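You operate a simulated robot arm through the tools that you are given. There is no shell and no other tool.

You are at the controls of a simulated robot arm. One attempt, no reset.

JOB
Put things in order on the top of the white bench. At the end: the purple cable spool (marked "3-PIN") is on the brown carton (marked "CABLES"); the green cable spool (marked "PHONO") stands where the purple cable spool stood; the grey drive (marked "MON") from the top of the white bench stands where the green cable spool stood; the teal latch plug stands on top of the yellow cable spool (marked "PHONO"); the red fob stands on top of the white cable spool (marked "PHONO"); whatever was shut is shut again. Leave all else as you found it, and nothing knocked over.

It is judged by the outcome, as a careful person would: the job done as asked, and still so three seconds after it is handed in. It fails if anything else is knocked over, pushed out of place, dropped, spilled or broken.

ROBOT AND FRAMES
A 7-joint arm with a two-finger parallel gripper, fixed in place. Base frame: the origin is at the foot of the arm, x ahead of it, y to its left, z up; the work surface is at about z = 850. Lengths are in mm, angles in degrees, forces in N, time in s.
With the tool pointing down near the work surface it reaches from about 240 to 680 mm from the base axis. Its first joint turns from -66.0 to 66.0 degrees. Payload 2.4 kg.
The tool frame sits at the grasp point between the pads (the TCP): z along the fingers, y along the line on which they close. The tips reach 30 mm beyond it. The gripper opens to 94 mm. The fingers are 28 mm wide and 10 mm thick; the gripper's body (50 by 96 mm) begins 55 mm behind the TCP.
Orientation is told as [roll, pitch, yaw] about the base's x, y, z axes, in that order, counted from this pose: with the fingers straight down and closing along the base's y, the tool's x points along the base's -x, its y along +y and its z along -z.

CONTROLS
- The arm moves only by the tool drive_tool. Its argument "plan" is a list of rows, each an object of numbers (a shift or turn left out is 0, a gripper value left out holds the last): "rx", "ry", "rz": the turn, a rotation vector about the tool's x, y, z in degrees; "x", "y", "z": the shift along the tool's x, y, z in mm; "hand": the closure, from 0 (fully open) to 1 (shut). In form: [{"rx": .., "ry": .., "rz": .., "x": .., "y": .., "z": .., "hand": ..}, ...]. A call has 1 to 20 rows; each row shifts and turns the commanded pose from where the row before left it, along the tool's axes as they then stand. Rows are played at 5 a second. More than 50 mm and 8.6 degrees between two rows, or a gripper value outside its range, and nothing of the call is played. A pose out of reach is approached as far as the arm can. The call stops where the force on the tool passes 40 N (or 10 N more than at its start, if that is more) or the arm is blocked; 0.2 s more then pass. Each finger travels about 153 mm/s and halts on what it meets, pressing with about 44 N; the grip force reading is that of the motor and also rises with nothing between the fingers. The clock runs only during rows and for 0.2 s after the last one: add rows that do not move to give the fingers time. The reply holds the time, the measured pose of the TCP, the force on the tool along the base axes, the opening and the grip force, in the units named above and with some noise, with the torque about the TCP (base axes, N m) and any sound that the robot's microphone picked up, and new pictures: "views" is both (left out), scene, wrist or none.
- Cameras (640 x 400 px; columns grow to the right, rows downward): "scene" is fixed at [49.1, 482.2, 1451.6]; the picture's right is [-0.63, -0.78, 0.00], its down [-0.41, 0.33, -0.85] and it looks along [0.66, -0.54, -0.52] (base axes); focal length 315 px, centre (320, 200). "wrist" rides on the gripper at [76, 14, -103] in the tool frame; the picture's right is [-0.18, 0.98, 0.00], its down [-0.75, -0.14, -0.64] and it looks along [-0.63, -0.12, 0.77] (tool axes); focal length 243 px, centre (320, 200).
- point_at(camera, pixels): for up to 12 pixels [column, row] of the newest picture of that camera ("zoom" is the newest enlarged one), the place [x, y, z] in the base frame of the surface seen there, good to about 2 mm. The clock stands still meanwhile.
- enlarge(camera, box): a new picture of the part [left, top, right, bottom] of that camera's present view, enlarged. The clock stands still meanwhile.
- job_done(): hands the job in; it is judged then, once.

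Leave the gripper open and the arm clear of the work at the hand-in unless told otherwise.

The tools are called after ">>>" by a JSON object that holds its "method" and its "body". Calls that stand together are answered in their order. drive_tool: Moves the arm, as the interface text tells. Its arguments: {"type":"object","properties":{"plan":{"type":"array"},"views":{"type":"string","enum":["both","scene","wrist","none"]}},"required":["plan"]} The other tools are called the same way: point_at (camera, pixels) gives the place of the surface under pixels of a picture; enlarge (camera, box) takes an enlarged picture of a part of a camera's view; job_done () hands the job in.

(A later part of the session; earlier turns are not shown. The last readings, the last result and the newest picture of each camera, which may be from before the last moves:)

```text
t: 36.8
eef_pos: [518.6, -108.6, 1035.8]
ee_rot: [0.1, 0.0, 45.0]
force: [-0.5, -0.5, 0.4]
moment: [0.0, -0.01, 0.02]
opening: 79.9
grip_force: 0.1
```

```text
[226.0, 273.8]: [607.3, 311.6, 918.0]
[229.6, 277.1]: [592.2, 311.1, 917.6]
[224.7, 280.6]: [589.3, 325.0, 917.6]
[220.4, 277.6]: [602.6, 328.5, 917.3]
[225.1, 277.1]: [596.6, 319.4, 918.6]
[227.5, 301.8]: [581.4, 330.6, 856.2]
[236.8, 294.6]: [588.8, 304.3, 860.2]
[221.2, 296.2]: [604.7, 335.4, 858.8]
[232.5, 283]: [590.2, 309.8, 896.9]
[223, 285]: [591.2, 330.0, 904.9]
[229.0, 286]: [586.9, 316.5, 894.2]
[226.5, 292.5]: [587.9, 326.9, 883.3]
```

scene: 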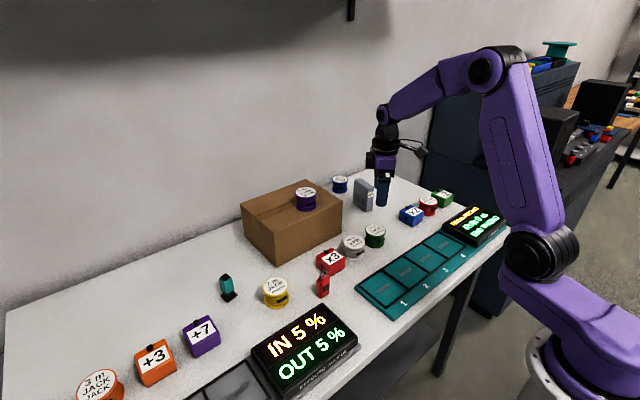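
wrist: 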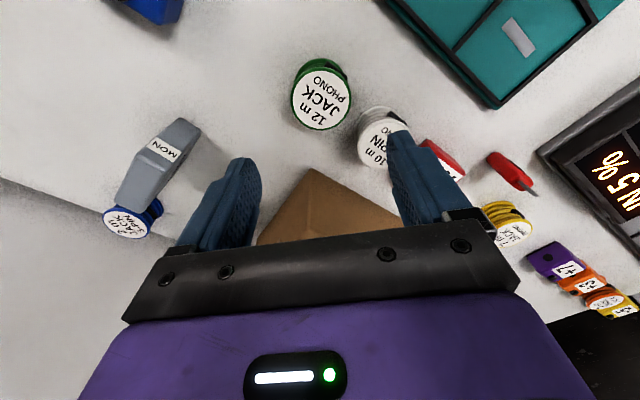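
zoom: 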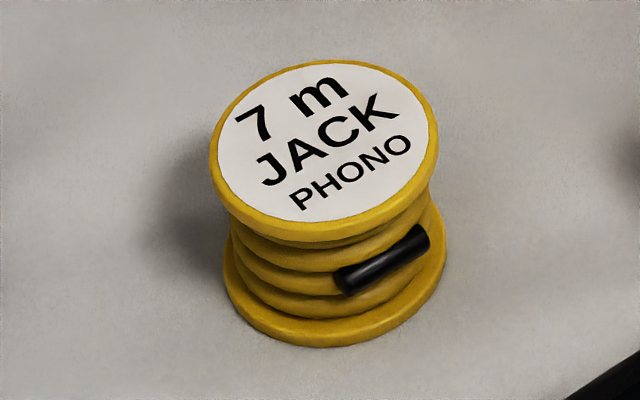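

The yellow spool's centre is (518, 233.5). The teal plug's centre is about (597, 319.5), turned about 14°, with its teal body between z 878 and 913. I'll rise a little, turn yaw to 14°, and travel above the plug.

>>> {"method": "drive_tool", "body": {"plan": [{"z": -40}, {"rz": 7.75}, {"rz": 7.75}, {"rz": 7.75}, {"rz": 7.75}, {}], "views": "none"}}

>>> {"method": "drive_tool", "body": {"plan": [{"x": -16.33, "y": 36.02}, {"x": -16.33, "y": 36.02}, {"x": -16.33, "y": 36.02}, {"x": -16.33, "y": 36.02}, {"x": -16.33, "y": 36.02}, {"x": -16.33, "y": 36.02}, {"x": -16.33, "y": 36.02}, {"x": -16.33, "y": 36.02}, {"x": -16.33, "y": 36.02}, {"x": -16.33, "y": 36.02}, {"x": -16.33, "y": 36.02}, {}, {}], "views": "both"}}

```text
t: 38.2
eef_pos: [519.9, -107.3, 1076.2]
ee_rot: [0.0, 0.0, 13.9]
force: [-0.5, 1.0, -0.2]
moment: [0.02, -0.01, -0.03]
opening: 79.6
grip_force: 0.1
```

```text
t: 41.0
eef_pos: [595.3, 318.0, 1076.5]
ee_rot: [0.0, -0.1, 14.0]
force: [0.6, 0.9, 0.4]
moment: [0.03, 0.03, 0.02]
opening: 80.0
grip_force: 0.0
```

scene: 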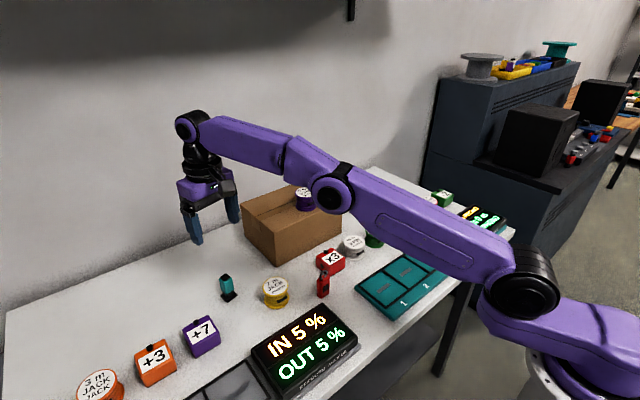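
wrist: 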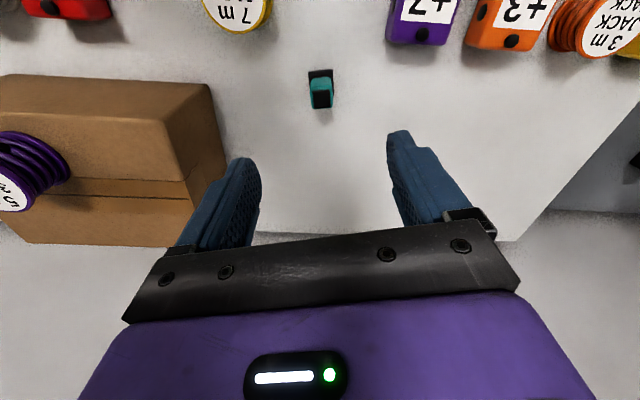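

The plug shows at about (321, 97) in the wrist picture, close to the tool axis. I'll enlarge it to check alignment and turn.

>>> {"method": "enlarge", "body": {"camera": "wrist", "box": [296, 60, 348, 120]}}

```text
6.67 times, centred on (322, 90) of wrist
```

zoom: 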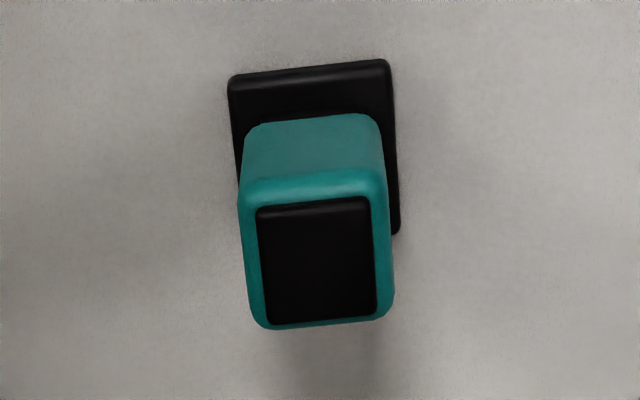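

>>> {"method": "point_at", "body": {"camera": "zoom", "pixels": [[264, 214], [364, 206], [370, 306], [274, 316], [318, 260], [232, 82], [386, 68], [396, 225], [250, 255], [385, 250]]}}

```text
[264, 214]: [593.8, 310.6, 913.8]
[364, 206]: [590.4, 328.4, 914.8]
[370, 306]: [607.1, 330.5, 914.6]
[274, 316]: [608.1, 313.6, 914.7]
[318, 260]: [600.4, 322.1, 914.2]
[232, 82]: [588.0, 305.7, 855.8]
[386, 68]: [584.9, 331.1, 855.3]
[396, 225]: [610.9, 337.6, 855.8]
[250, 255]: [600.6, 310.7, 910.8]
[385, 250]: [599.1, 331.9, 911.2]
```

>>> {"method": "drive_tool", "body": {"plan": [{}], "views": "none"}}

>>> {"method": "drive_tool", "body": {"plan": [{}], "views": "none"}}

>>> {"method": "drive_tool", "body": {"plan": [{}], "views": "none"}}

```text
t: 41.4
eef_pos: [595.4, 318.4, 1076.2]
ee_rot: [0.0, -0.1, 14.0]
force: [0.4, -0.4, -1.0]
moment: [0.04, -0.01, 0.02]
opening: 80.3
grip_force: 0.0
```

```text
t: 41.8
eef_pos: [595.7, 318.2, 1076.5]
ee_rot: [0.0, 0.0, 14.1]
force: [-0.2, 0.6, -0.2]
moment: [0.0, -0.01, 0.0]
opening: 79.6
grip_force: 0.1
```

```text
t: 42.2
eef_pos: [594.3, 317.4, 1074.4]
ee_rot: [0.0, -0.1, 13.9]
force: [0.3, 0.6, -0.5]
moment: [0.0, 0.02, 0.01]
opening: 80.2
grip_force: 0.0
```

The TCP is at about (595.2, 318.0). I'll correct by (+3.3, +2.5) mm and lower to z≈905, then check the pose before closing.

>>> {"method": "drive_tool", "body": {"plan": [{"x": -3.8, "y": 1.6}, {"z": 35}, {"z": 35}, {"z": 35}, {"z": 30}, {"z": 20}, {"z": 16}, {}, {}], "views": "both"}}

```text
t: 44.2
eef_pos: [594.4, 318.6, 904.5]
ee_rot: [0.0, 0.0, 14.0]
force: [-0.2, -0.2, 0.6]
moment: [0.01, 0.0, -0.01]
opening: 79.9
grip_force: 0.0
out of reach, approached as far as the arm can: row 1
```

scene: 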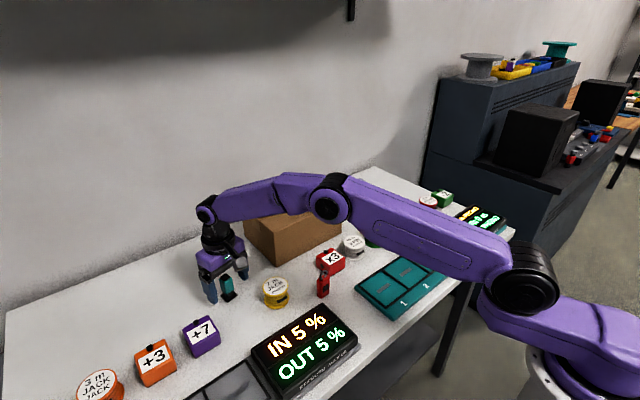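
wrist: 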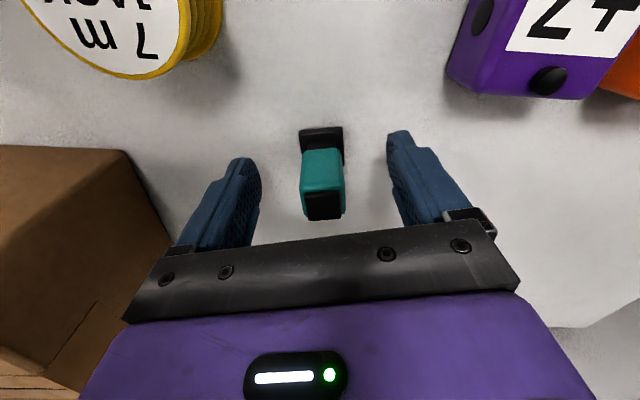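

The plug is between the fingers. I'll enlarge the wrist view to measure its offset from the grip axis before closing.

>>> {"method": "enlarge", "body": {"camera": "wrist", "box": [270, 110, 370, 230]}}

```text
3.33 times, centred on (320, 170) of wrist
```

zoom: 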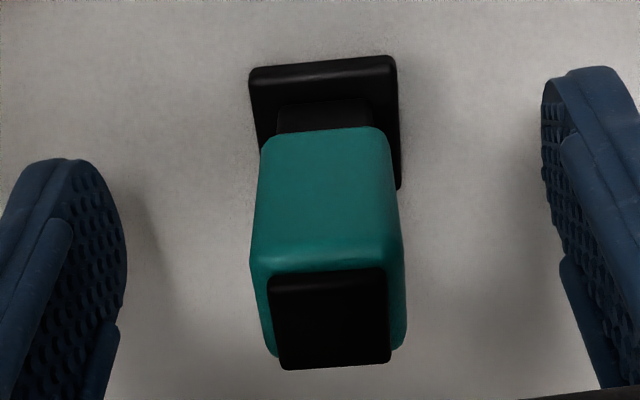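

>>> {"method": "point_at", "body": {"camera": "zoom", "pixels": [[273, 280], [378, 273], [385, 355], [287, 362], [330, 318], [255, 75], [390, 62], [252, 235], [400, 215], [398, 330], [275, 345], [325, 180]]}}

```text
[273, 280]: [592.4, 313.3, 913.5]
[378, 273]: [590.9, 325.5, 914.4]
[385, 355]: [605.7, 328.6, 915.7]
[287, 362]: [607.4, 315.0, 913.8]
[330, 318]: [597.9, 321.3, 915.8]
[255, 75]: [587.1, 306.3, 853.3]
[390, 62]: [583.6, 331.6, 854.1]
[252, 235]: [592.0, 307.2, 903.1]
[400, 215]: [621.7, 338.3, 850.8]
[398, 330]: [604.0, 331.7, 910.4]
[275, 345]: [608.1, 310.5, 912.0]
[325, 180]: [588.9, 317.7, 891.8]
```

The plug's centre is about (598.5, 320.8), 1.2 mm to the tool's +y and 4 mm ahead. I'll shift y +1.2 and x −3, lower 4 mm, and check the pose again.

>>> {"method": "drive_tool", "body": {"plan": [{"x": -3, "y": 1.2, "z": 4}, {}, {}], "views": "none"}}

>>> {"method": "drive_tool", "body": {"plan": [{}], "views": "wrist"}}

>>> {"method": "enlarge", "body": {"camera": "wrist", "box": [270, 110, 370, 230]}}

```text
t: 45.0
eef_pos: [597.0, 321.2, 900.3]
ee_rot: [0.0, 0.0, 14.0]
force: [0.4, 0.2, 0.6]
moment: [-0.02, 0.01, -0.02]
opening: 80.0
grip_force: 0.1
```

```text
t: 45.4
eef_pos: [596.7, 321.0, 902.1]
ee_rot: [0.0, -0.1, 14.1]
force: [-0.1, 0.2, -1.0]
moment: [0.01, 0.01, 0.0]
opening: 79.8
grip_force: 0.1
```

wrist: 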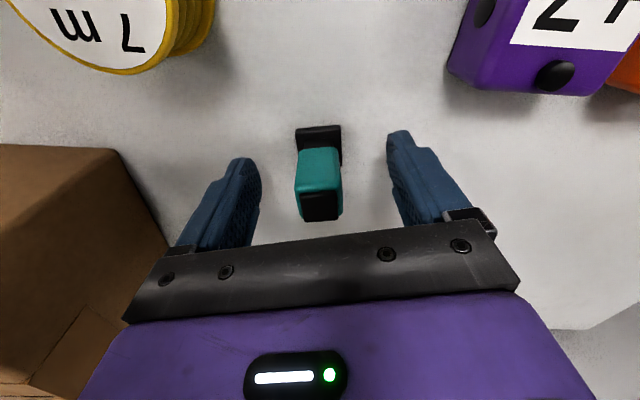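

```text
3.33 times, centred on (320, 170) of wrist
```

zoom: 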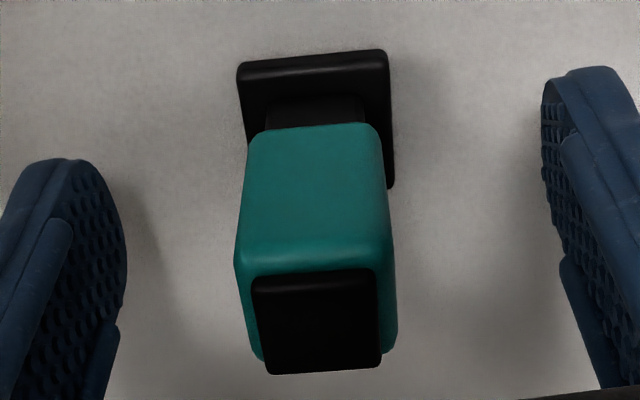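

Aligned to within about half a millimetre: the plug's top centre is at (319, 207) against the axis at column 320. I'll close slowly.

>>> {"method": "drive_tool", "body": {"plan": [{"hand": 0.4}, {"hand": 0.6}, {"hand": 0.7}, {"hand": 0.73}, {"hand": 0.76}, {"hand": 0.79}, {"hand": 0.82}, {"hand": 0.86}, {"hand": 0.86}, {}], "views": "wrist"}}

```text
t: 47.6
eef_pos: [597.1, 320.3, 901.2]
ee_rot: [0.1, 0.0, 14.0]
force: [-0.8, 0.7, 2.2]
moment: [-0.01, -0.01, 0.0]
opening: 27.2
grip_force: 44.6
```

wrist: 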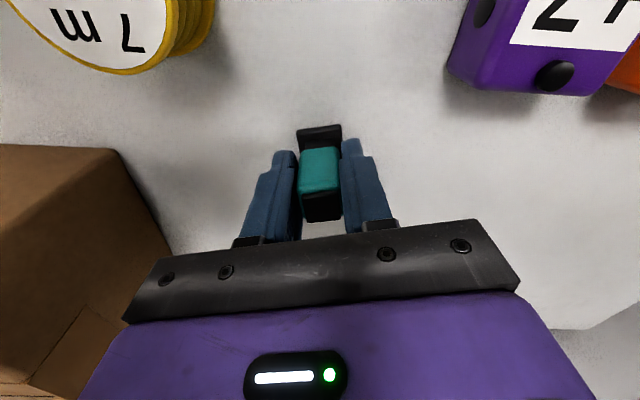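

The grip holds at 27 mm and 44.6 N. I'll lift 120 mm and look.

>>> {"method": "drive_tool", "body": {"plan": [{"z": -5}, {"z": -15}, {"z": -30}, {"z": -35}, {"z": -35}, {}], "views": "both"}}

>>> {"method": "enlarge", "body": {"camera": "scene", "box": [185, 215, 265, 280]}}

```text
t: 49.0
eef_pos: [598.6, 321.2, 1019.6]
ee_rot: [0.0, 0.0, 14.1]
force: [0.5, 0.2, -1.5]
moment: [0.02, -0.01, 0.02]
opening: 27.2
grip_force: 43.9
```

scene: 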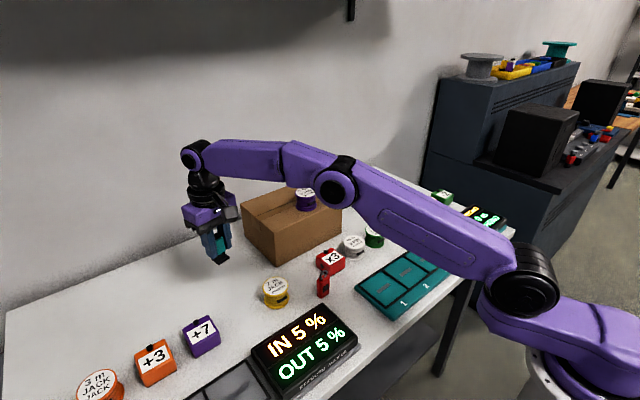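
wrist: 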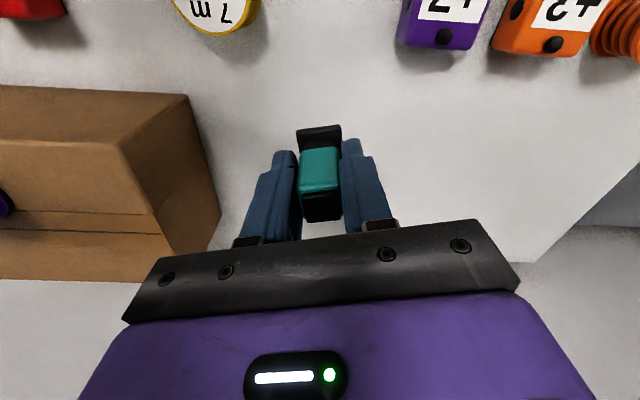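

```text
6.15 times, centred on (225, 248) of scene
```

zoom: 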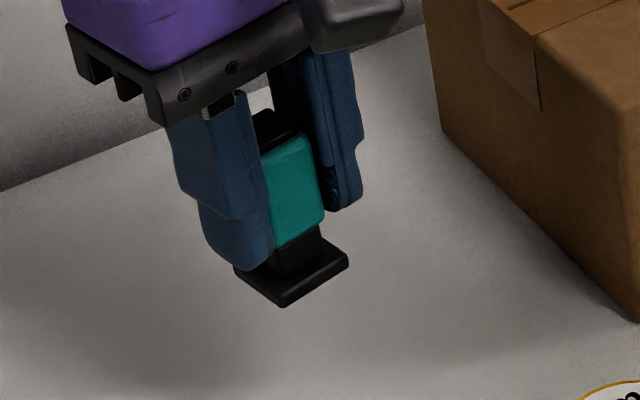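

The plug hangs upright. I'll carry it (−80.5, −87.3) mm to above the yellow spool's centre, then check from both cameras.

>>> {"method": "drive_tool", "body": {"plan": [{"x": 12.4, "y": -8.15}, {"x": 24.8, "y": -16.3}, {"x": 24.8, "y": -16.3}, {"x": 24.8, "y": -16.3}, {"x": 12.4, "y": -8.15}, {}, {}], "views": "both"}}

>>> {"method": "drive_tool", "body": {"plan": [{"z": 25}, {"z": 20}, {"z": 12}, {}, {}], "views": "both"}}

>>> {"method": "enlarge", "body": {"camera": "scene", "box": [240, 245, 310, 315]}}

>>> {"method": "enlarge", "body": {"camera": "wrist", "box": [260, 90, 380, 230]}}

```text
t: 50.6
eef_pos: [518.0, 232.1, 1019.8]
ee_rot: [0.0, 0.0, 14.0]
force: [0.3, -1.3, -0.8]
moment: [0.01, -0.03, 0.05]
opening: 27.3
grip_force: 44.0
```

scene: 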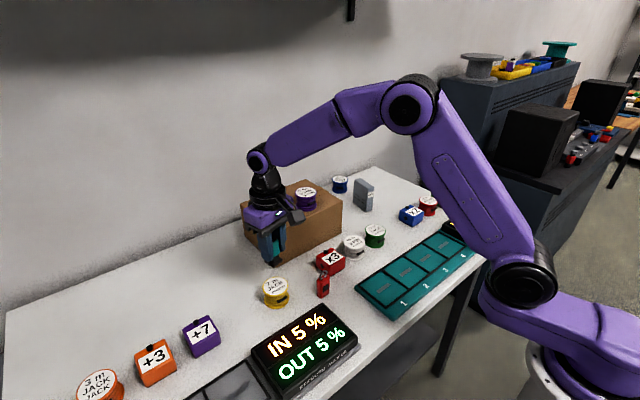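
wrist: 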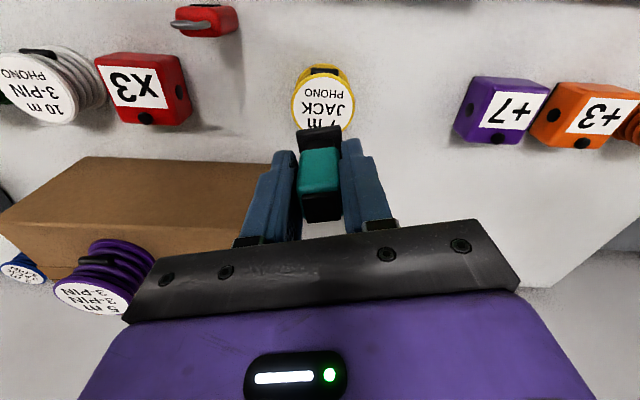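

```text
t: 51.8
eef_pos: [516.7, 232.2, 962.7]
ee_rot: [0.0, 0.0, 14.0]
force: [0.1, -0.7, -0.5]
moment: [0.01, -0.02, 0.02]
opening: 27.3
grip_force: 43.8
```

scene: 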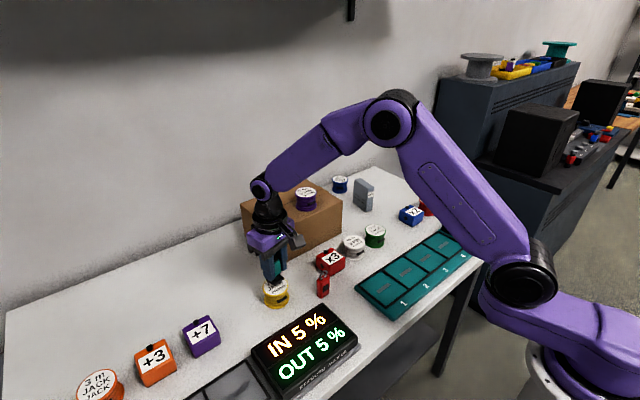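
wrist: 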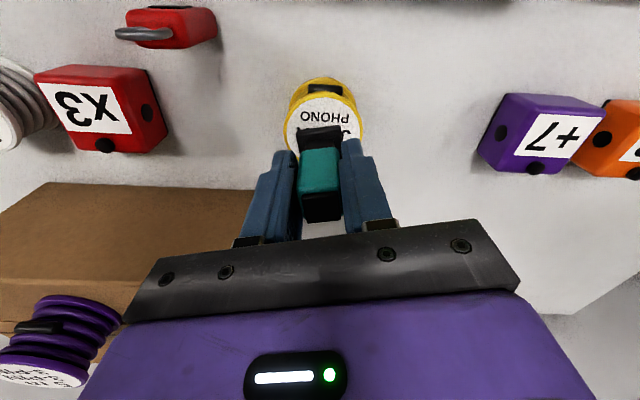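

```text
5.71 times, centred on (275, 280) of scene
```

zoom: 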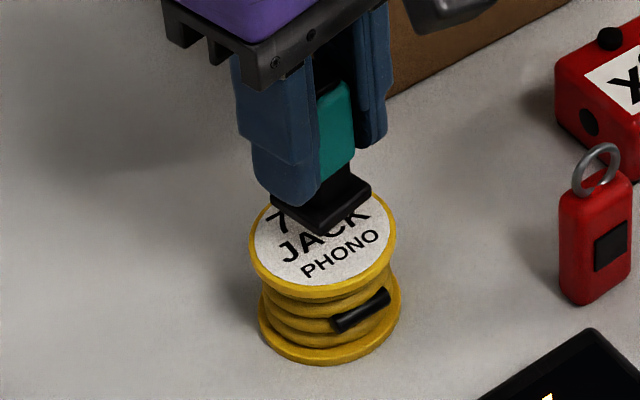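

```text
2.86 times, centred on (320, 160) of wrist
```

zoom: 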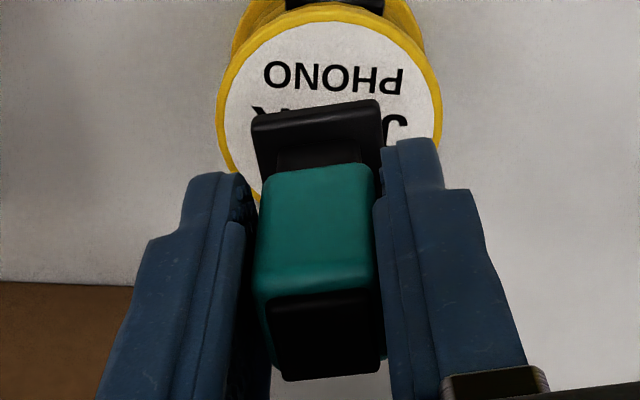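

From the wrist view, the spool's centre is about 2 mm to the tool's +y of the plug. I'll shift y +1.8 and x +1, lower 9 mm, then take small steps to contact, expected at z≈949.

>>> {"method": "drive_tool", "body": {"plan": [{"x": 1, "y": 1.8}, {"z": 5}, {"z": 4}, {}], "views": "none"}}

>>> {"method": "drive_tool", "body": {"plan": [{"z": 1}, {"z": 1}, {}], "views": "none"}}

>>> {"method": "drive_tool", "body": {"plan": [{"z": 0.7}, {"z": 0.5}, {}], "views": "none"}}

```text
t: 52.8
eef_pos: [517.3, 233.9, 954.0]
ee_rot: [0.1, 0.0, 14.0]
force: [0.8, -0.1, -0.8]
moment: [0.01, -0.02, 0.01]
opening: 27.1
grip_force: 44.1
```

```text
t: 53.6
eef_pos: [515.9, 233.7, 952.7]
ee_rot: [0.0, 0.1, 14.0]
force: [0.0, -0.7, 0.5]
moment: [0.04, 0.0, -0.02]
opening: 27.1
grip_force: 43.6
```

```text
t: 54.4
eef_pos: [516.2, 235.7, 951.7]
ee_rot: [0.0, 0.0, 14.0]
force: [-0.3, -1.0, -0.4]
moment: [-0.04, -0.03, 0.03]
opening: 27.1
grip_force: 44.6
```

>>> {"method": "drive_tool", "body": {"plan": [{"z": 0.6}, {"z": 0.5}, {}], "views": "none"}}

>>> {"method": "drive_tool", "body": {"plan": [{"z": 0.5}, {"z": 0.3}, {}], "views": "none"}}

```text
t: 55.2
eef_pos: [516.0, 234.9, 950.7]
ee_rot: [0.0, 0.0, 13.9]
force: [-0.6, -0.6, -1.4]
moment: [-0.02, -0.03, -0.01]
opening: 27.3
grip_force: 44.2
```

```text
t: 56.0
eef_pos: [516.0, 234.6, 949.7]
ee_rot: [0.0, 0.0, 13.9]
force: [-0.3, 0.2, -1.1]
moment: [0.0, 0.0, -0.02]
opening: 27.3
grip_force: 43.9
```

>>> {"method": "drive_tool", "body": {"plan": [{"z": 0.5}, {}], "views": "none"}}

>>> {"method": "drive_tool", "body": {"plan": [{"z": 0.5}, {}], "views": "none"}}

>>> {"method": "enlarge", "body": {"camera": "scene", "box": [250, 265, 300, 315]}}

```text
t: 56.6
eef_pos: [515.7, 233.7, 948.8]
ee_rot: [0.1, 0.0, 13.9]
force: [-0.2, -0.7, 0.1]
moment: [-0.02, 0.0, 0.03]
opening: 27.2
grip_force: 44.0
```

```text
t: 57.2
eef_pos: [515.2, 234.2, 949.2]
ee_rot: [0.1, 0.0, 14.0]
force: [0.6, -0.2, -1.2]
moment: [-0.01, 0.01, -0.02]
opening: 27.3
grip_force: 44.3
```

```text
8.00 times, centred on (275, 290) of scene
```

zoom: 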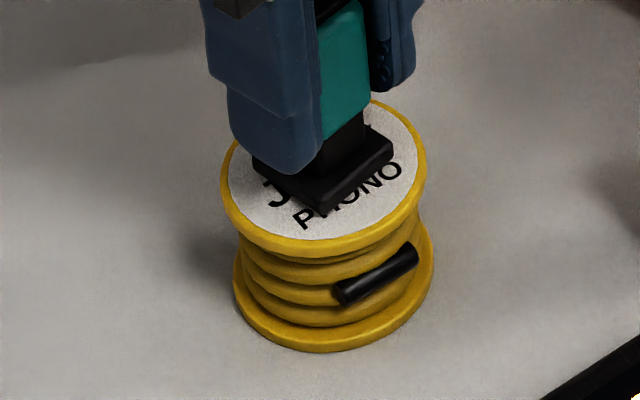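

>>> {"method": "drive_tool", "body": {"plan": [{"z": 0.5}, {}], "views": "none"}}

>>> {"method": "drive_tool", "body": {"plan": [{"z": 0.4}, {}], "views": "none"}}

>>> {"method": "drive_tool", "body": {"plan": [{"z": 0.4}, {}], "views": "none"}}

```text
t: 57.8
eef_pos: [515.0, 234.6, 948.2]
ee_rot: [0.0, -0.1, 14.0]
force: [-0.8, 0.9, -1.3]
moment: [0.03, 0.02, -0.01]
opening: 27.1
grip_force: 44.2
```

```text
t: 58.4
eef_pos: [515.6, 235.2, 948.2]
ee_rot: [0.1, 0.0, 14.0]
force: [0.1, 0.3, -0.9]
moment: [-0.01, 0.0, 0.02]
opening: 27.3
grip_force: 44.3
```

```text
t: 59.0
eef_pos: [515.4, 234.6, 945.6]
ee_rot: [0.0, 0.0, 14.0]
force: [1.1, -0.1, -1.2]
moment: [-0.02, 0.02, -0.01]
opening: 27.0
grip_force: 44.5
```

>>> {"method": "drive_tool", "body": {"plan": [{"z": 0.4}, {}], "views": "none"}}

>>> {"method": "drive_tool", "body": {"plan": [{"z": 0.4}, {}], "views": "none"}}

>>> {"method": "drive_tool", "body": {"plan": [{"z": 0.4}, {}], "views": "none"}}

>>> {"method": "enlarge", "body": {"camera": "scene", "box": [255, 270, 295, 310]}}

```text
t: 59.6
eef_pos: [515.4, 235.2, 946.5]
ee_rot: [0.0, 0.0, 14.0]
force: [-0.2, 0.0, -0.6]
moment: [-0.01, -0.04, -0.01]
opening: 27.0
grip_force: 44.2
```

```text
t: 60.2
eef_pos: [515.0, 233.7, 946.6]
ee_rot: [0.0, 0.0, 14.0]
force: [-0.3, -0.7, -0.6]
moment: [0.02, -0.03, 0.0]
opening: 27.0
grip_force: 43.9
```

```text
t: 60.8
eef_pos: [515.7, 234.8, 947.0]
ee_rot: [0.0, -0.1, 14.0]
force: [-1.3, -0.6, 4.8]
moment: [-0.06, 0.1, -0.01]
opening: 27.1
grip_force: 44.0
```

```text
10.00 times, centred on (275, 290) of scene
```

zoom: 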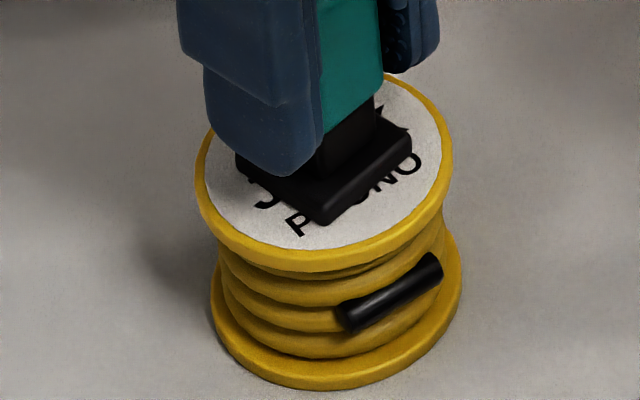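

Contact at about 5 N. I'll open gently to about 55 mm and check before rising.

>>> {"method": "drive_tool", "body": {"plan": [{"z": 0.2}, {"hand": 0.65}, {"hand": 0.6}, {"hand": 0.5}, {"hand": 0.42}, {}], "views": "both"}}

>>> {"method": "enlarge", "body": {"camera": "wrist", "box": [260, 90, 380, 230]}}

```text
t: 62.2
eef_pos: [515.2, 234.9, 946.0]
ee_rot: [0.0, 0.0, 14.0]
force: [-0.1, 0.3, -0.3]
moment: [0.01, 0.0, -0.01]
opening: 54.6
grip_force: 0.0
```

scene: 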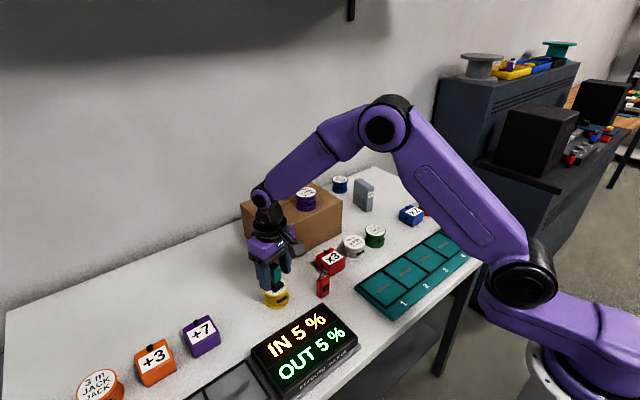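
wrist: 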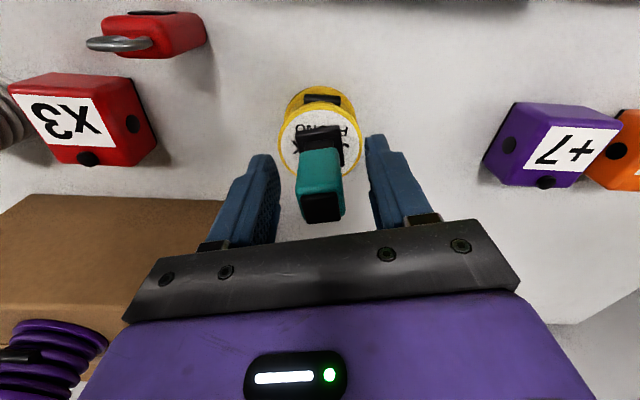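

```text
2.86 times, centred on (320, 160) of wrist
```

zoom: 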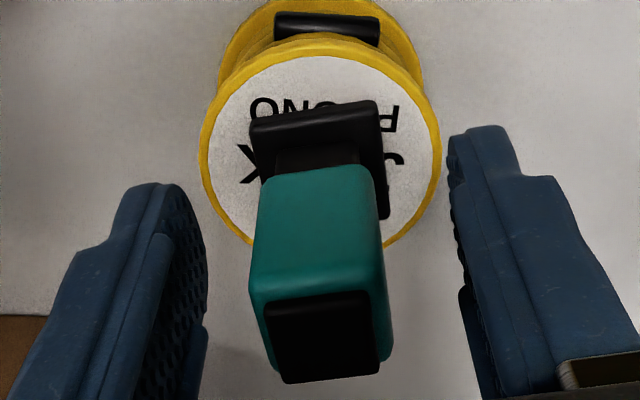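

The plug stands freely on the yellow spool. I'll rise straight up 130 mm.

>>> {"method": "drive_tool", "body": {"plan": [{"z": -10}, {"z": -25}, {"z": -35}, {"z": -40}, {"z": -30}, {}], "views": "both"}}

>>> {"method": "enlarge", "body": {"camera": "scene", "box": [240, 240, 310, 315]}}

```text
t: 63.6
eef_pos: [515.2, 235.8, 1085.9]
ee_rot: [0.0, 0.0, 14.1]
force: [-1.0, 0.4, 0.2]
moment: [-0.01, 0.0, -0.02]
opening: 54.6
grip_force: 0.1
```

scene: 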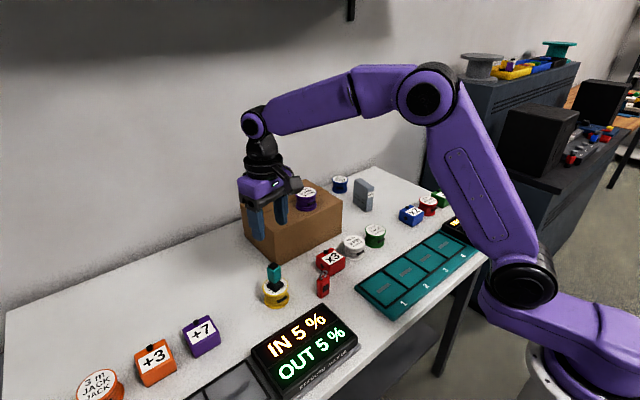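
wrist: 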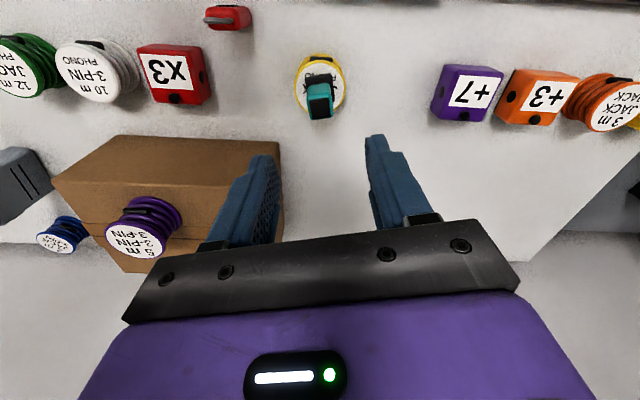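

```text
5.33 times, centred on (275, 278) of scene
```

zoom: 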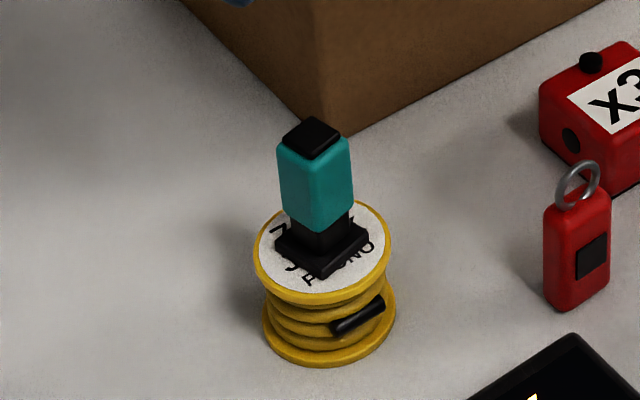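

The teal plug stands upright in the middle of the yellow spool. Next is the MON drive, so I'll measure its faces precisely.

>>> {"method": "enlarge", "body": {"camera": "scene", "box": [345, 172, 385, 217]}}

```text
8.89 times, centred on (365, 194) of scene
```

zoom: 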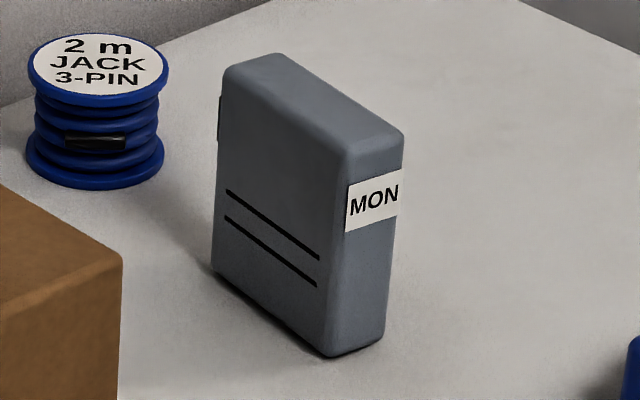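

>>> {"method": "point_at", "body": {"camera": "zoom", "pixels": [[240, 70], [275, 58], [390, 132], [352, 150], [330, 145], [235, 120], [225, 240], [320, 330], [340, 300], [380, 290], [312, 105], [386, 185]]}}

>>> {"method": "point_at", "body": {"camera": "zoom", "pixels": [[250, 68], [280, 62], [370, 128], [355, 145], [340, 250], [300, 240], [240, 200], [355, 345], [330, 350], [380, 335], [350, 215], [395, 205]]}}

```text
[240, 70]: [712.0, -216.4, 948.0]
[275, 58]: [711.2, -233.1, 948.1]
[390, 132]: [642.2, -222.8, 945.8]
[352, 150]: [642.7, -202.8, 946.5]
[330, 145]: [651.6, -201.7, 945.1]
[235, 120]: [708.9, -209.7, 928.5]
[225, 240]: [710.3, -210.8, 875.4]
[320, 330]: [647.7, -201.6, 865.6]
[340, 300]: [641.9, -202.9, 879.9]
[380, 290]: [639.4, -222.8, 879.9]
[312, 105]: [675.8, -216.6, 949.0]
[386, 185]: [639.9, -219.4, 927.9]
```

```text
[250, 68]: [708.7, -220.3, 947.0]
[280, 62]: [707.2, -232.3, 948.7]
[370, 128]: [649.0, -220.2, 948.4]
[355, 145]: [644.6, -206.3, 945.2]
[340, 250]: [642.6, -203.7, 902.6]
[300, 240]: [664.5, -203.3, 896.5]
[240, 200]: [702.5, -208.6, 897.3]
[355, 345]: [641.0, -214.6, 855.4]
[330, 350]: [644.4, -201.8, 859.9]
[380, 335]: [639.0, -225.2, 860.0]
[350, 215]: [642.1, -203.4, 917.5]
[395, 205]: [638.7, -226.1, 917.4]
```

The drive's long axis is turned about −8.8°. Its front centre is (640.5, −215.5), its body centre about (677, −221), and its top is at z 948. That's beyond the vertical-tool reach, so I'll tilt the tool 20° outward about the closing axis, which keeps the pads flat on the drive's sides. First I travel to a free spot at about (560, −210) at z 1086, then turn yaw and tilt there.

>>> {"method": "drive_tool", "body": {"plan": [{"x": 5.84, "y": -40.33}, {"x": 5.84, "y": -40.33}, {"x": 5.84, "y": -40.33}, {"x": 5.84, "y": -40.33}, {"x": 5.84, "y": -40.33}, {"x": 5.84, "y": -40.33}, {"x": 5.84, "y": -40.33}, {"x": 5.84, "y": -40.33}, {"x": 5.84, "y": -40.33}, {"x": 5.84, "y": -40.33}, {"x": 5.84, "y": -40.33}, {"rz": 7.6}, {"rz": 7.6}, {"rz": 7.6}, {"ry": -6.67}, {"ry": -6.67}, {"ry": -6.66}, {"hand": 0.25}, {}], "views": "both"}}

```text
t: 67.6
eef_pos: [560.9, -211.3, 1085.5]
ee_rot: [0.1, -20.0, -8.8]
force: [-1.1, 0.3, -0.6]
moment: [-0.01, -0.01, 0.01]
opening: 70.5
grip_force: 0.1
```

scene: 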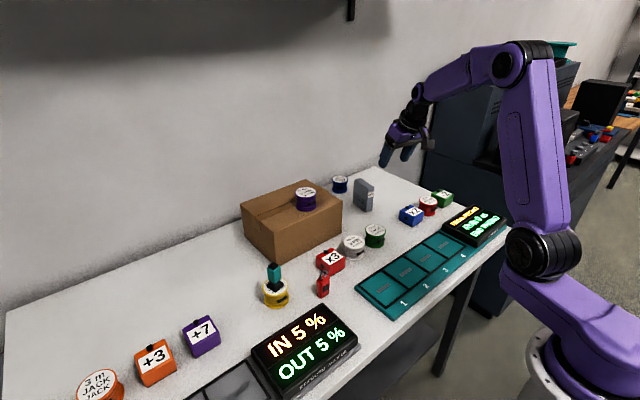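
wrist: 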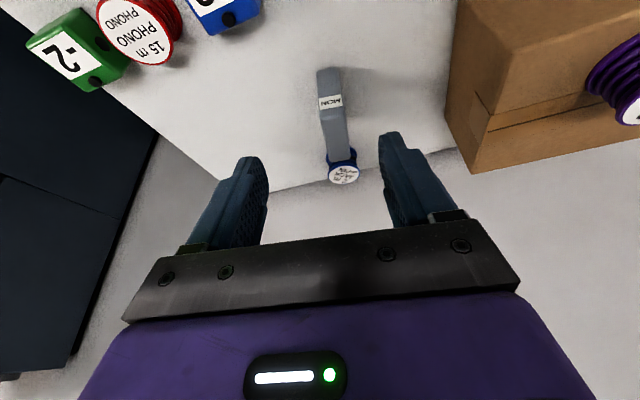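

The tilt and yaw are as meant (pitch −20, yaw −8.8). I'll measure the drive's top and front from this closer view.

>>> {"method": "enlarge", "body": {"camera": "wrist", "box": [290, 60, 370, 190]}}

```text
3.08 times, centred on (330, 125) of wrist
```

zoom: 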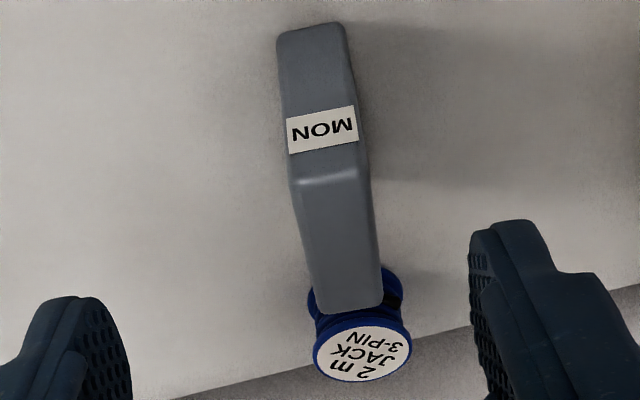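

>>> {"method": "point_at", "body": {"camera": "zoom", "pixels": [[282, 50], [342, 45], [290, 130], [355, 125], [298, 190], [364, 182], [318, 302], [378, 295], [345, 250], [312, 28], [305, 240], [370, 235]]}}

```text
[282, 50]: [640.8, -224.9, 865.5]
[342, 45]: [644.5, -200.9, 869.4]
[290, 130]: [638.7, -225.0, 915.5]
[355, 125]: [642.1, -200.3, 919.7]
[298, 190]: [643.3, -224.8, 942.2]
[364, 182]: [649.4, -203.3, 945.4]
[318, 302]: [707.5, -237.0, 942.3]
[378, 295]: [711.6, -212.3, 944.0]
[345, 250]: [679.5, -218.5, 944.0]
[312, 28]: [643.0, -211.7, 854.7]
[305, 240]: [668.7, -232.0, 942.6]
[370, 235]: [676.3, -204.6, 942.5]
```

The drive's centre line runs from (640.5, −213.5) to (711, −225), so the grasp point is (668, −218, 915). I'll go to a start point 90 mm back along the tool axis.

>>> {"method": "drive_tool", "body": {"plan": [{"x": -10.5, "y": 2.45, "z": 26.7}, {"x": -10.5, "y": 2.45, "z": 26.7}, {"x": -10.5, "y": 2.45, "z": 26.7}, {"x": -10.6, "y": 2.45, "z": 26.6}, {}, {}], "views": "both"}}

>>> {"method": "drive_tool", "body": {"plan": [{}], "views": "none"}}

>>> {"method": "enlarge", "body": {"camera": "wrist", "box": [240, 60, 400, 230]}}

```text
t: 69.0
eef_pos: [638.6, -211.3, 1000.0]
ee_rot: [-0.1, -20.0, -8.8]
force: [0.1, -0.4, -0.1]
moment: [0.01, 0.03, 0.02]
opening: 70.4
grip_force: 0.0
```

scene: 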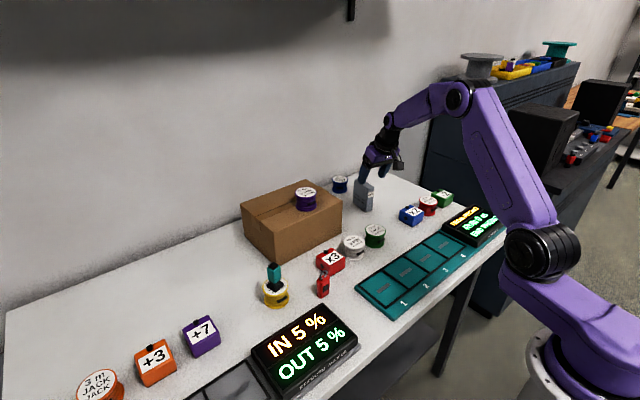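
wrist: 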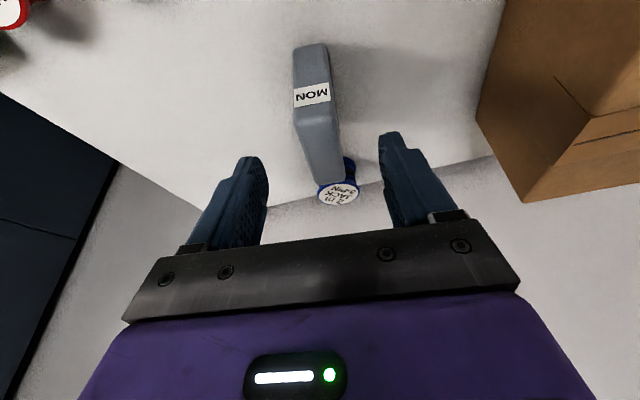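

```text
t: 69.4
eef_pos: [638.2, -212.8, 1000.2]
ee_rot: [0.1, -20.0, -8.9]
force: [0.7, 0.8, -0.6]
moment: [0.0, -0.01, -0.01]
opening: 70.4
grip_force: 0.1
```

```text
2.35 times, centred on (320, 145) of wrist
```

zoom: 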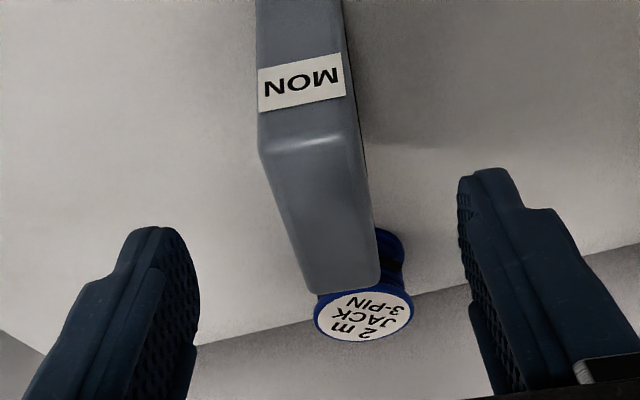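

The drive is centred between the fingers: at the row where the tool axis meets its top, it spans columns 276 to 366 in the enlarged picture. I'll advance 90 mm along the tool axis.

>>> {"method": "drive_tool", "body": {"plan": [{"z": 30}, {"z": 25}, {"z": 20}, {"z": 15}, {}, {}], "views": "both"}}

>>> {"method": "enlarge", "body": {"camera": "scene", "box": [340, 140, 410, 220]}}

>>> {"method": "enlarge", "body": {"camera": "wrist", "box": [220, 60, 420, 250]}}

```text
t: 70.8
eef_pos: [668.4, -217.2, 914.7]
ee_rot: [0.0, -20.0, -8.8]
force: [0.4, -0.5, 0.1]
moment: [0.01, -0.03, 0.01]
opening: 70.7
grip_force: 0.0
```

scene: 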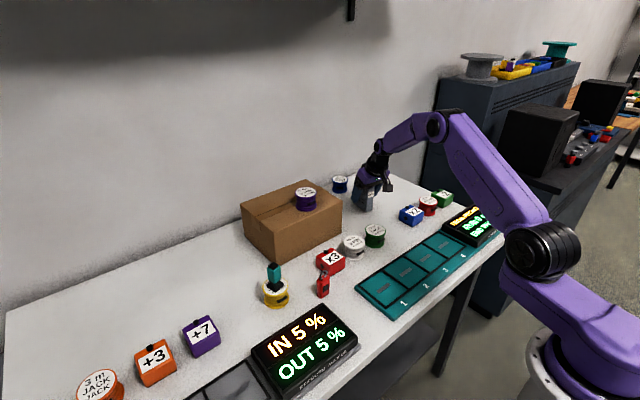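
wrist: 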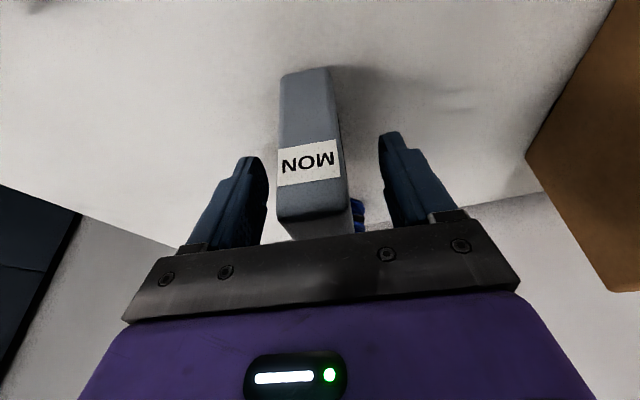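

```text
5.00 times, centred on (375, 180) of scene
```

zoom: 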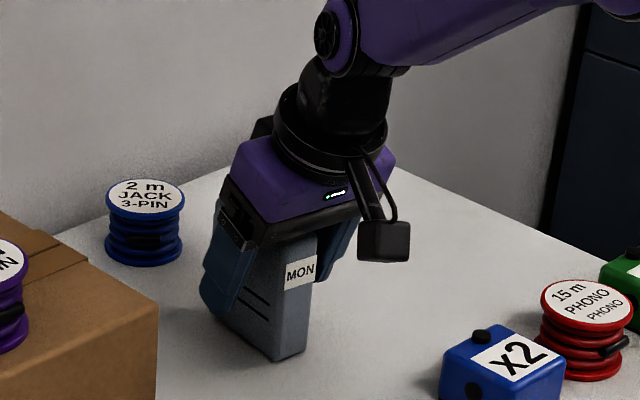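

```text
2.11 times, centred on (320, 155) of wrist
```

zoom: 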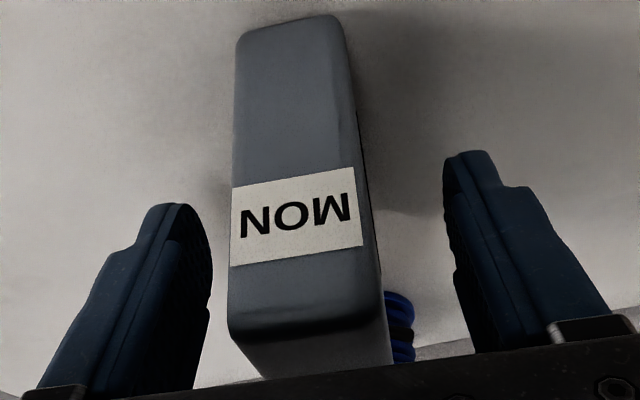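

The fingers straddle the drive. I'll close slowly to centre on it.

>>> {"method": "drive_tool", "body": {"plan": [{"hand": 0.5}, {"hand": 0.64}, {"hand": 0.67}, {"hand": 0.69}, {"hand": 0.71}, {"hand": 0.73}, {"hand": 0.76}, {"hand": 0.8}, {"hand": 0.85}, {}], "views": "both"}}

```text
t: 73.0
eef_pos: [666.9, -217.5, 915.6]
ee_rot: [0.0, -20.0, -8.9]
force: [-0.2, -0.1, 1.7]
moment: [-0.01, -0.02, 0.05]
opening: 33.8
grip_force: 44.0
```

scene: 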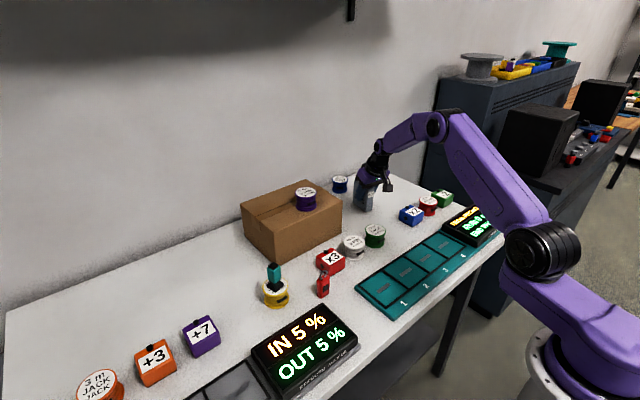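
wrist: 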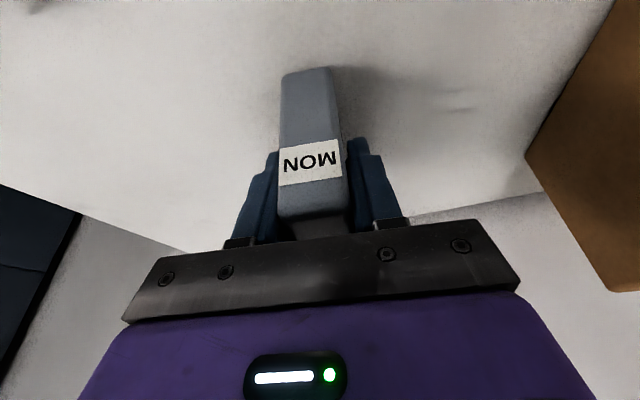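

The grip holds at 33.8 mm and 44 N. I'll lift straight up (tilted tool: x −0.342, z −0.940 per mm) by 20 mm and check the hold.

>>> {"method": "drive_tool", "body": {"plan": [{"x": -1.71, "z": -4.7}, {"x": -1.71, "z": -4.7}, {"x": -3.42, "z": -9.4}, {}], "views": "both"}}

>>> {"method": "enlarge", "body": {"camera": "scene", "box": [340, 140, 410, 220]}}

```text
t: 74.0
eef_pos: [668.9, -216.9, 935.7]
ee_rot: [0.1, -20.0, -8.8]
force: [-0.3, -0.9, -2.8]
moment: [-0.01, 0.03, -0.01]
opening: 34.0
grip_force: 43.9
```

scene: 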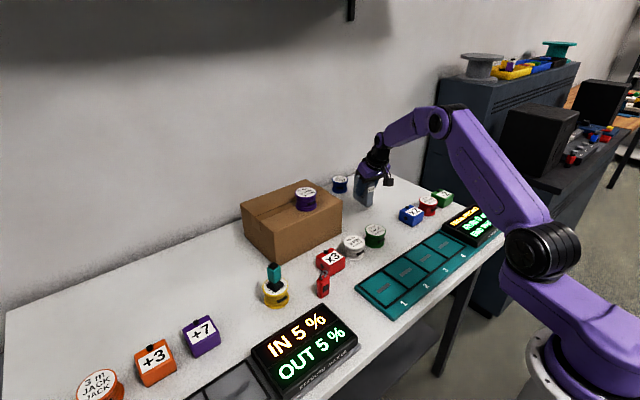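
wrist: 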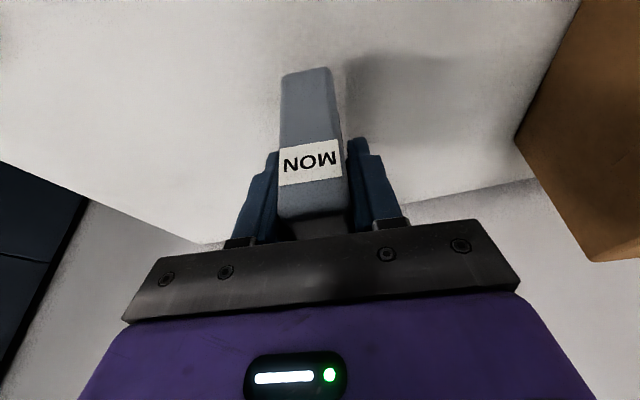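

```text
5.00 times, centred on (375, 180) of scene
```

zoom: 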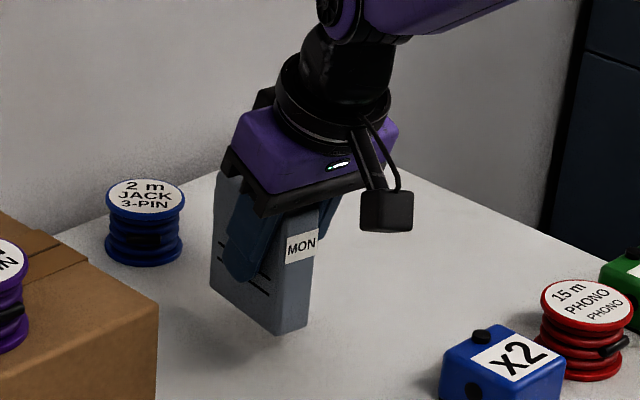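

The drive is held upright and weighs about 0.28 kg. I'll move it inward and up to about (559, −217, 1086), clear of the carton, before crossing over.

>>> {"method": "drive_tool", "body": {"plan": [{"x": 10.2, "y": -2.1, "z": -11.7}, {"x": 20.4, "y": -4.2, "z": -23.4}, {"x": 20.4, "y": -4.2, "z": -23.4}, {"x": 20.4, "y": -4.2, "z": -23.4}, {"x": 10.2, "y": -2.1, "z": -11.7}, {"x": -10.27, "z": -28.2}, {"x": -10.27, "z": -28.2}, {"x": -10.27, "z": -28.2}, {}], "views": "both"}}

```text
t: 76.0
eef_pos: [559.4, -217.3, 1085.7]
ee_rot: [-0.1, -20.0, -8.7]
force: [-0.5, -1.0, -2.6]
moment: [-0.01, 0.04, 0.03]
opening: 34.0
grip_force: 44.2
```

scene: 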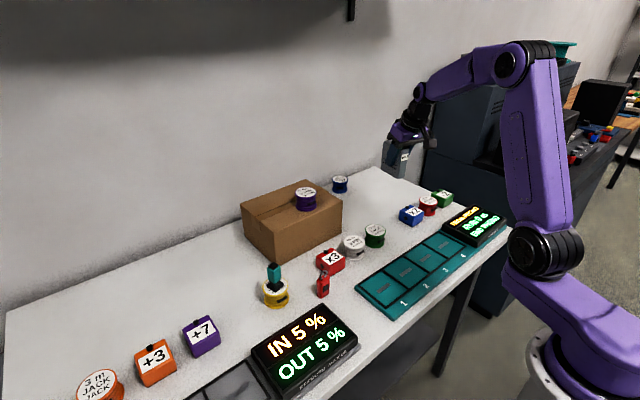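
wrist: 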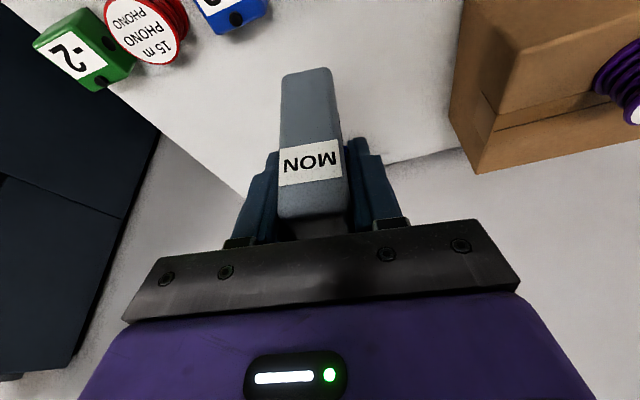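

Held steady. Now I cross over, moving (−49, +542) mm at constant height, to above the green spool's old place.

>>> {"method": "drive_tool", "body": {"plan": [{"x": 4.4, "y": 18.86, "z": -1.6}, {"x": 8.81, "y": 37.72, "z": -3.21}, {"x": 8.81, "y": 37.72, "z": -3.21}, {"x": 8.81, "y": 37.72, "z": -3.21}, {"x": 8.81, "y": 37.72, "z": -3.21}, {"x": 8.81, "y": 37.72, "z": -3.21}, {"x": 8.81, "y": 37.72, "z": -3.21}, {"x": 8.81, "y": 37.72, "z": -3.21}, {"x": 8.81, "y": 37.72, "z": -3.21}, {"x": 8.81, "y": 37.72, "z": -3.21}, {"x": 8.81, "y": 37.72, "z": -3.21}, {"x": 8.81, "y": 37.72, "z": -3.21}, {"x": 8.81, "y": 37.72, "z": -3.21}, {"x": 8.81, "y": 37.72, "z": -3.21}, {"x": 4.4, "y": 18.86, "z": -1.6}, {}, {}], "views": "both"}}

>>> {"method": "drive_tool", "body": {"plan": [{}], "views": "none"}}

```text
t: 79.6
eef_pos: [508.5, 325.7, 1085.2]
ee_rot: [0.0, -20.0, -8.8]
force: [-1.5, 0.0, -2.4]
moment: [0.01, 0.03, 0.02]
opening: 33.8
grip_force: 43.7
```

scene: 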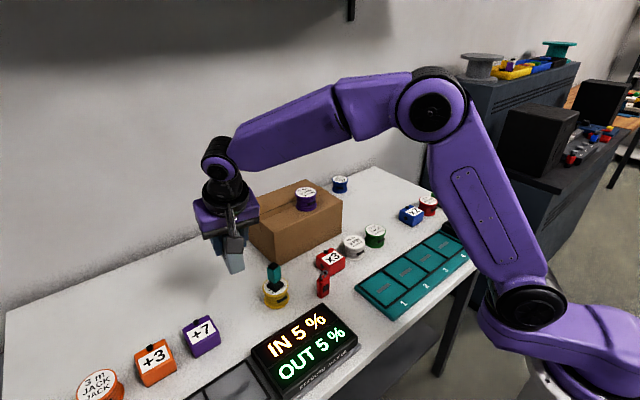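
wrist: 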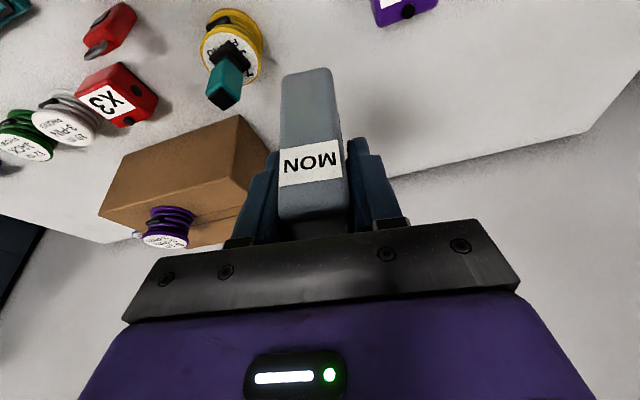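

```text
t: 80.0
eef_pos: [509.5, 324.1, 1084.6]
ee_rot: [0.1, -20.0, -8.7]
force: [-0.9, -0.6, -2.8]
moment: [-0.02, 0.06, 0.0]
opening: 34.3
grip_force: 44.1
```

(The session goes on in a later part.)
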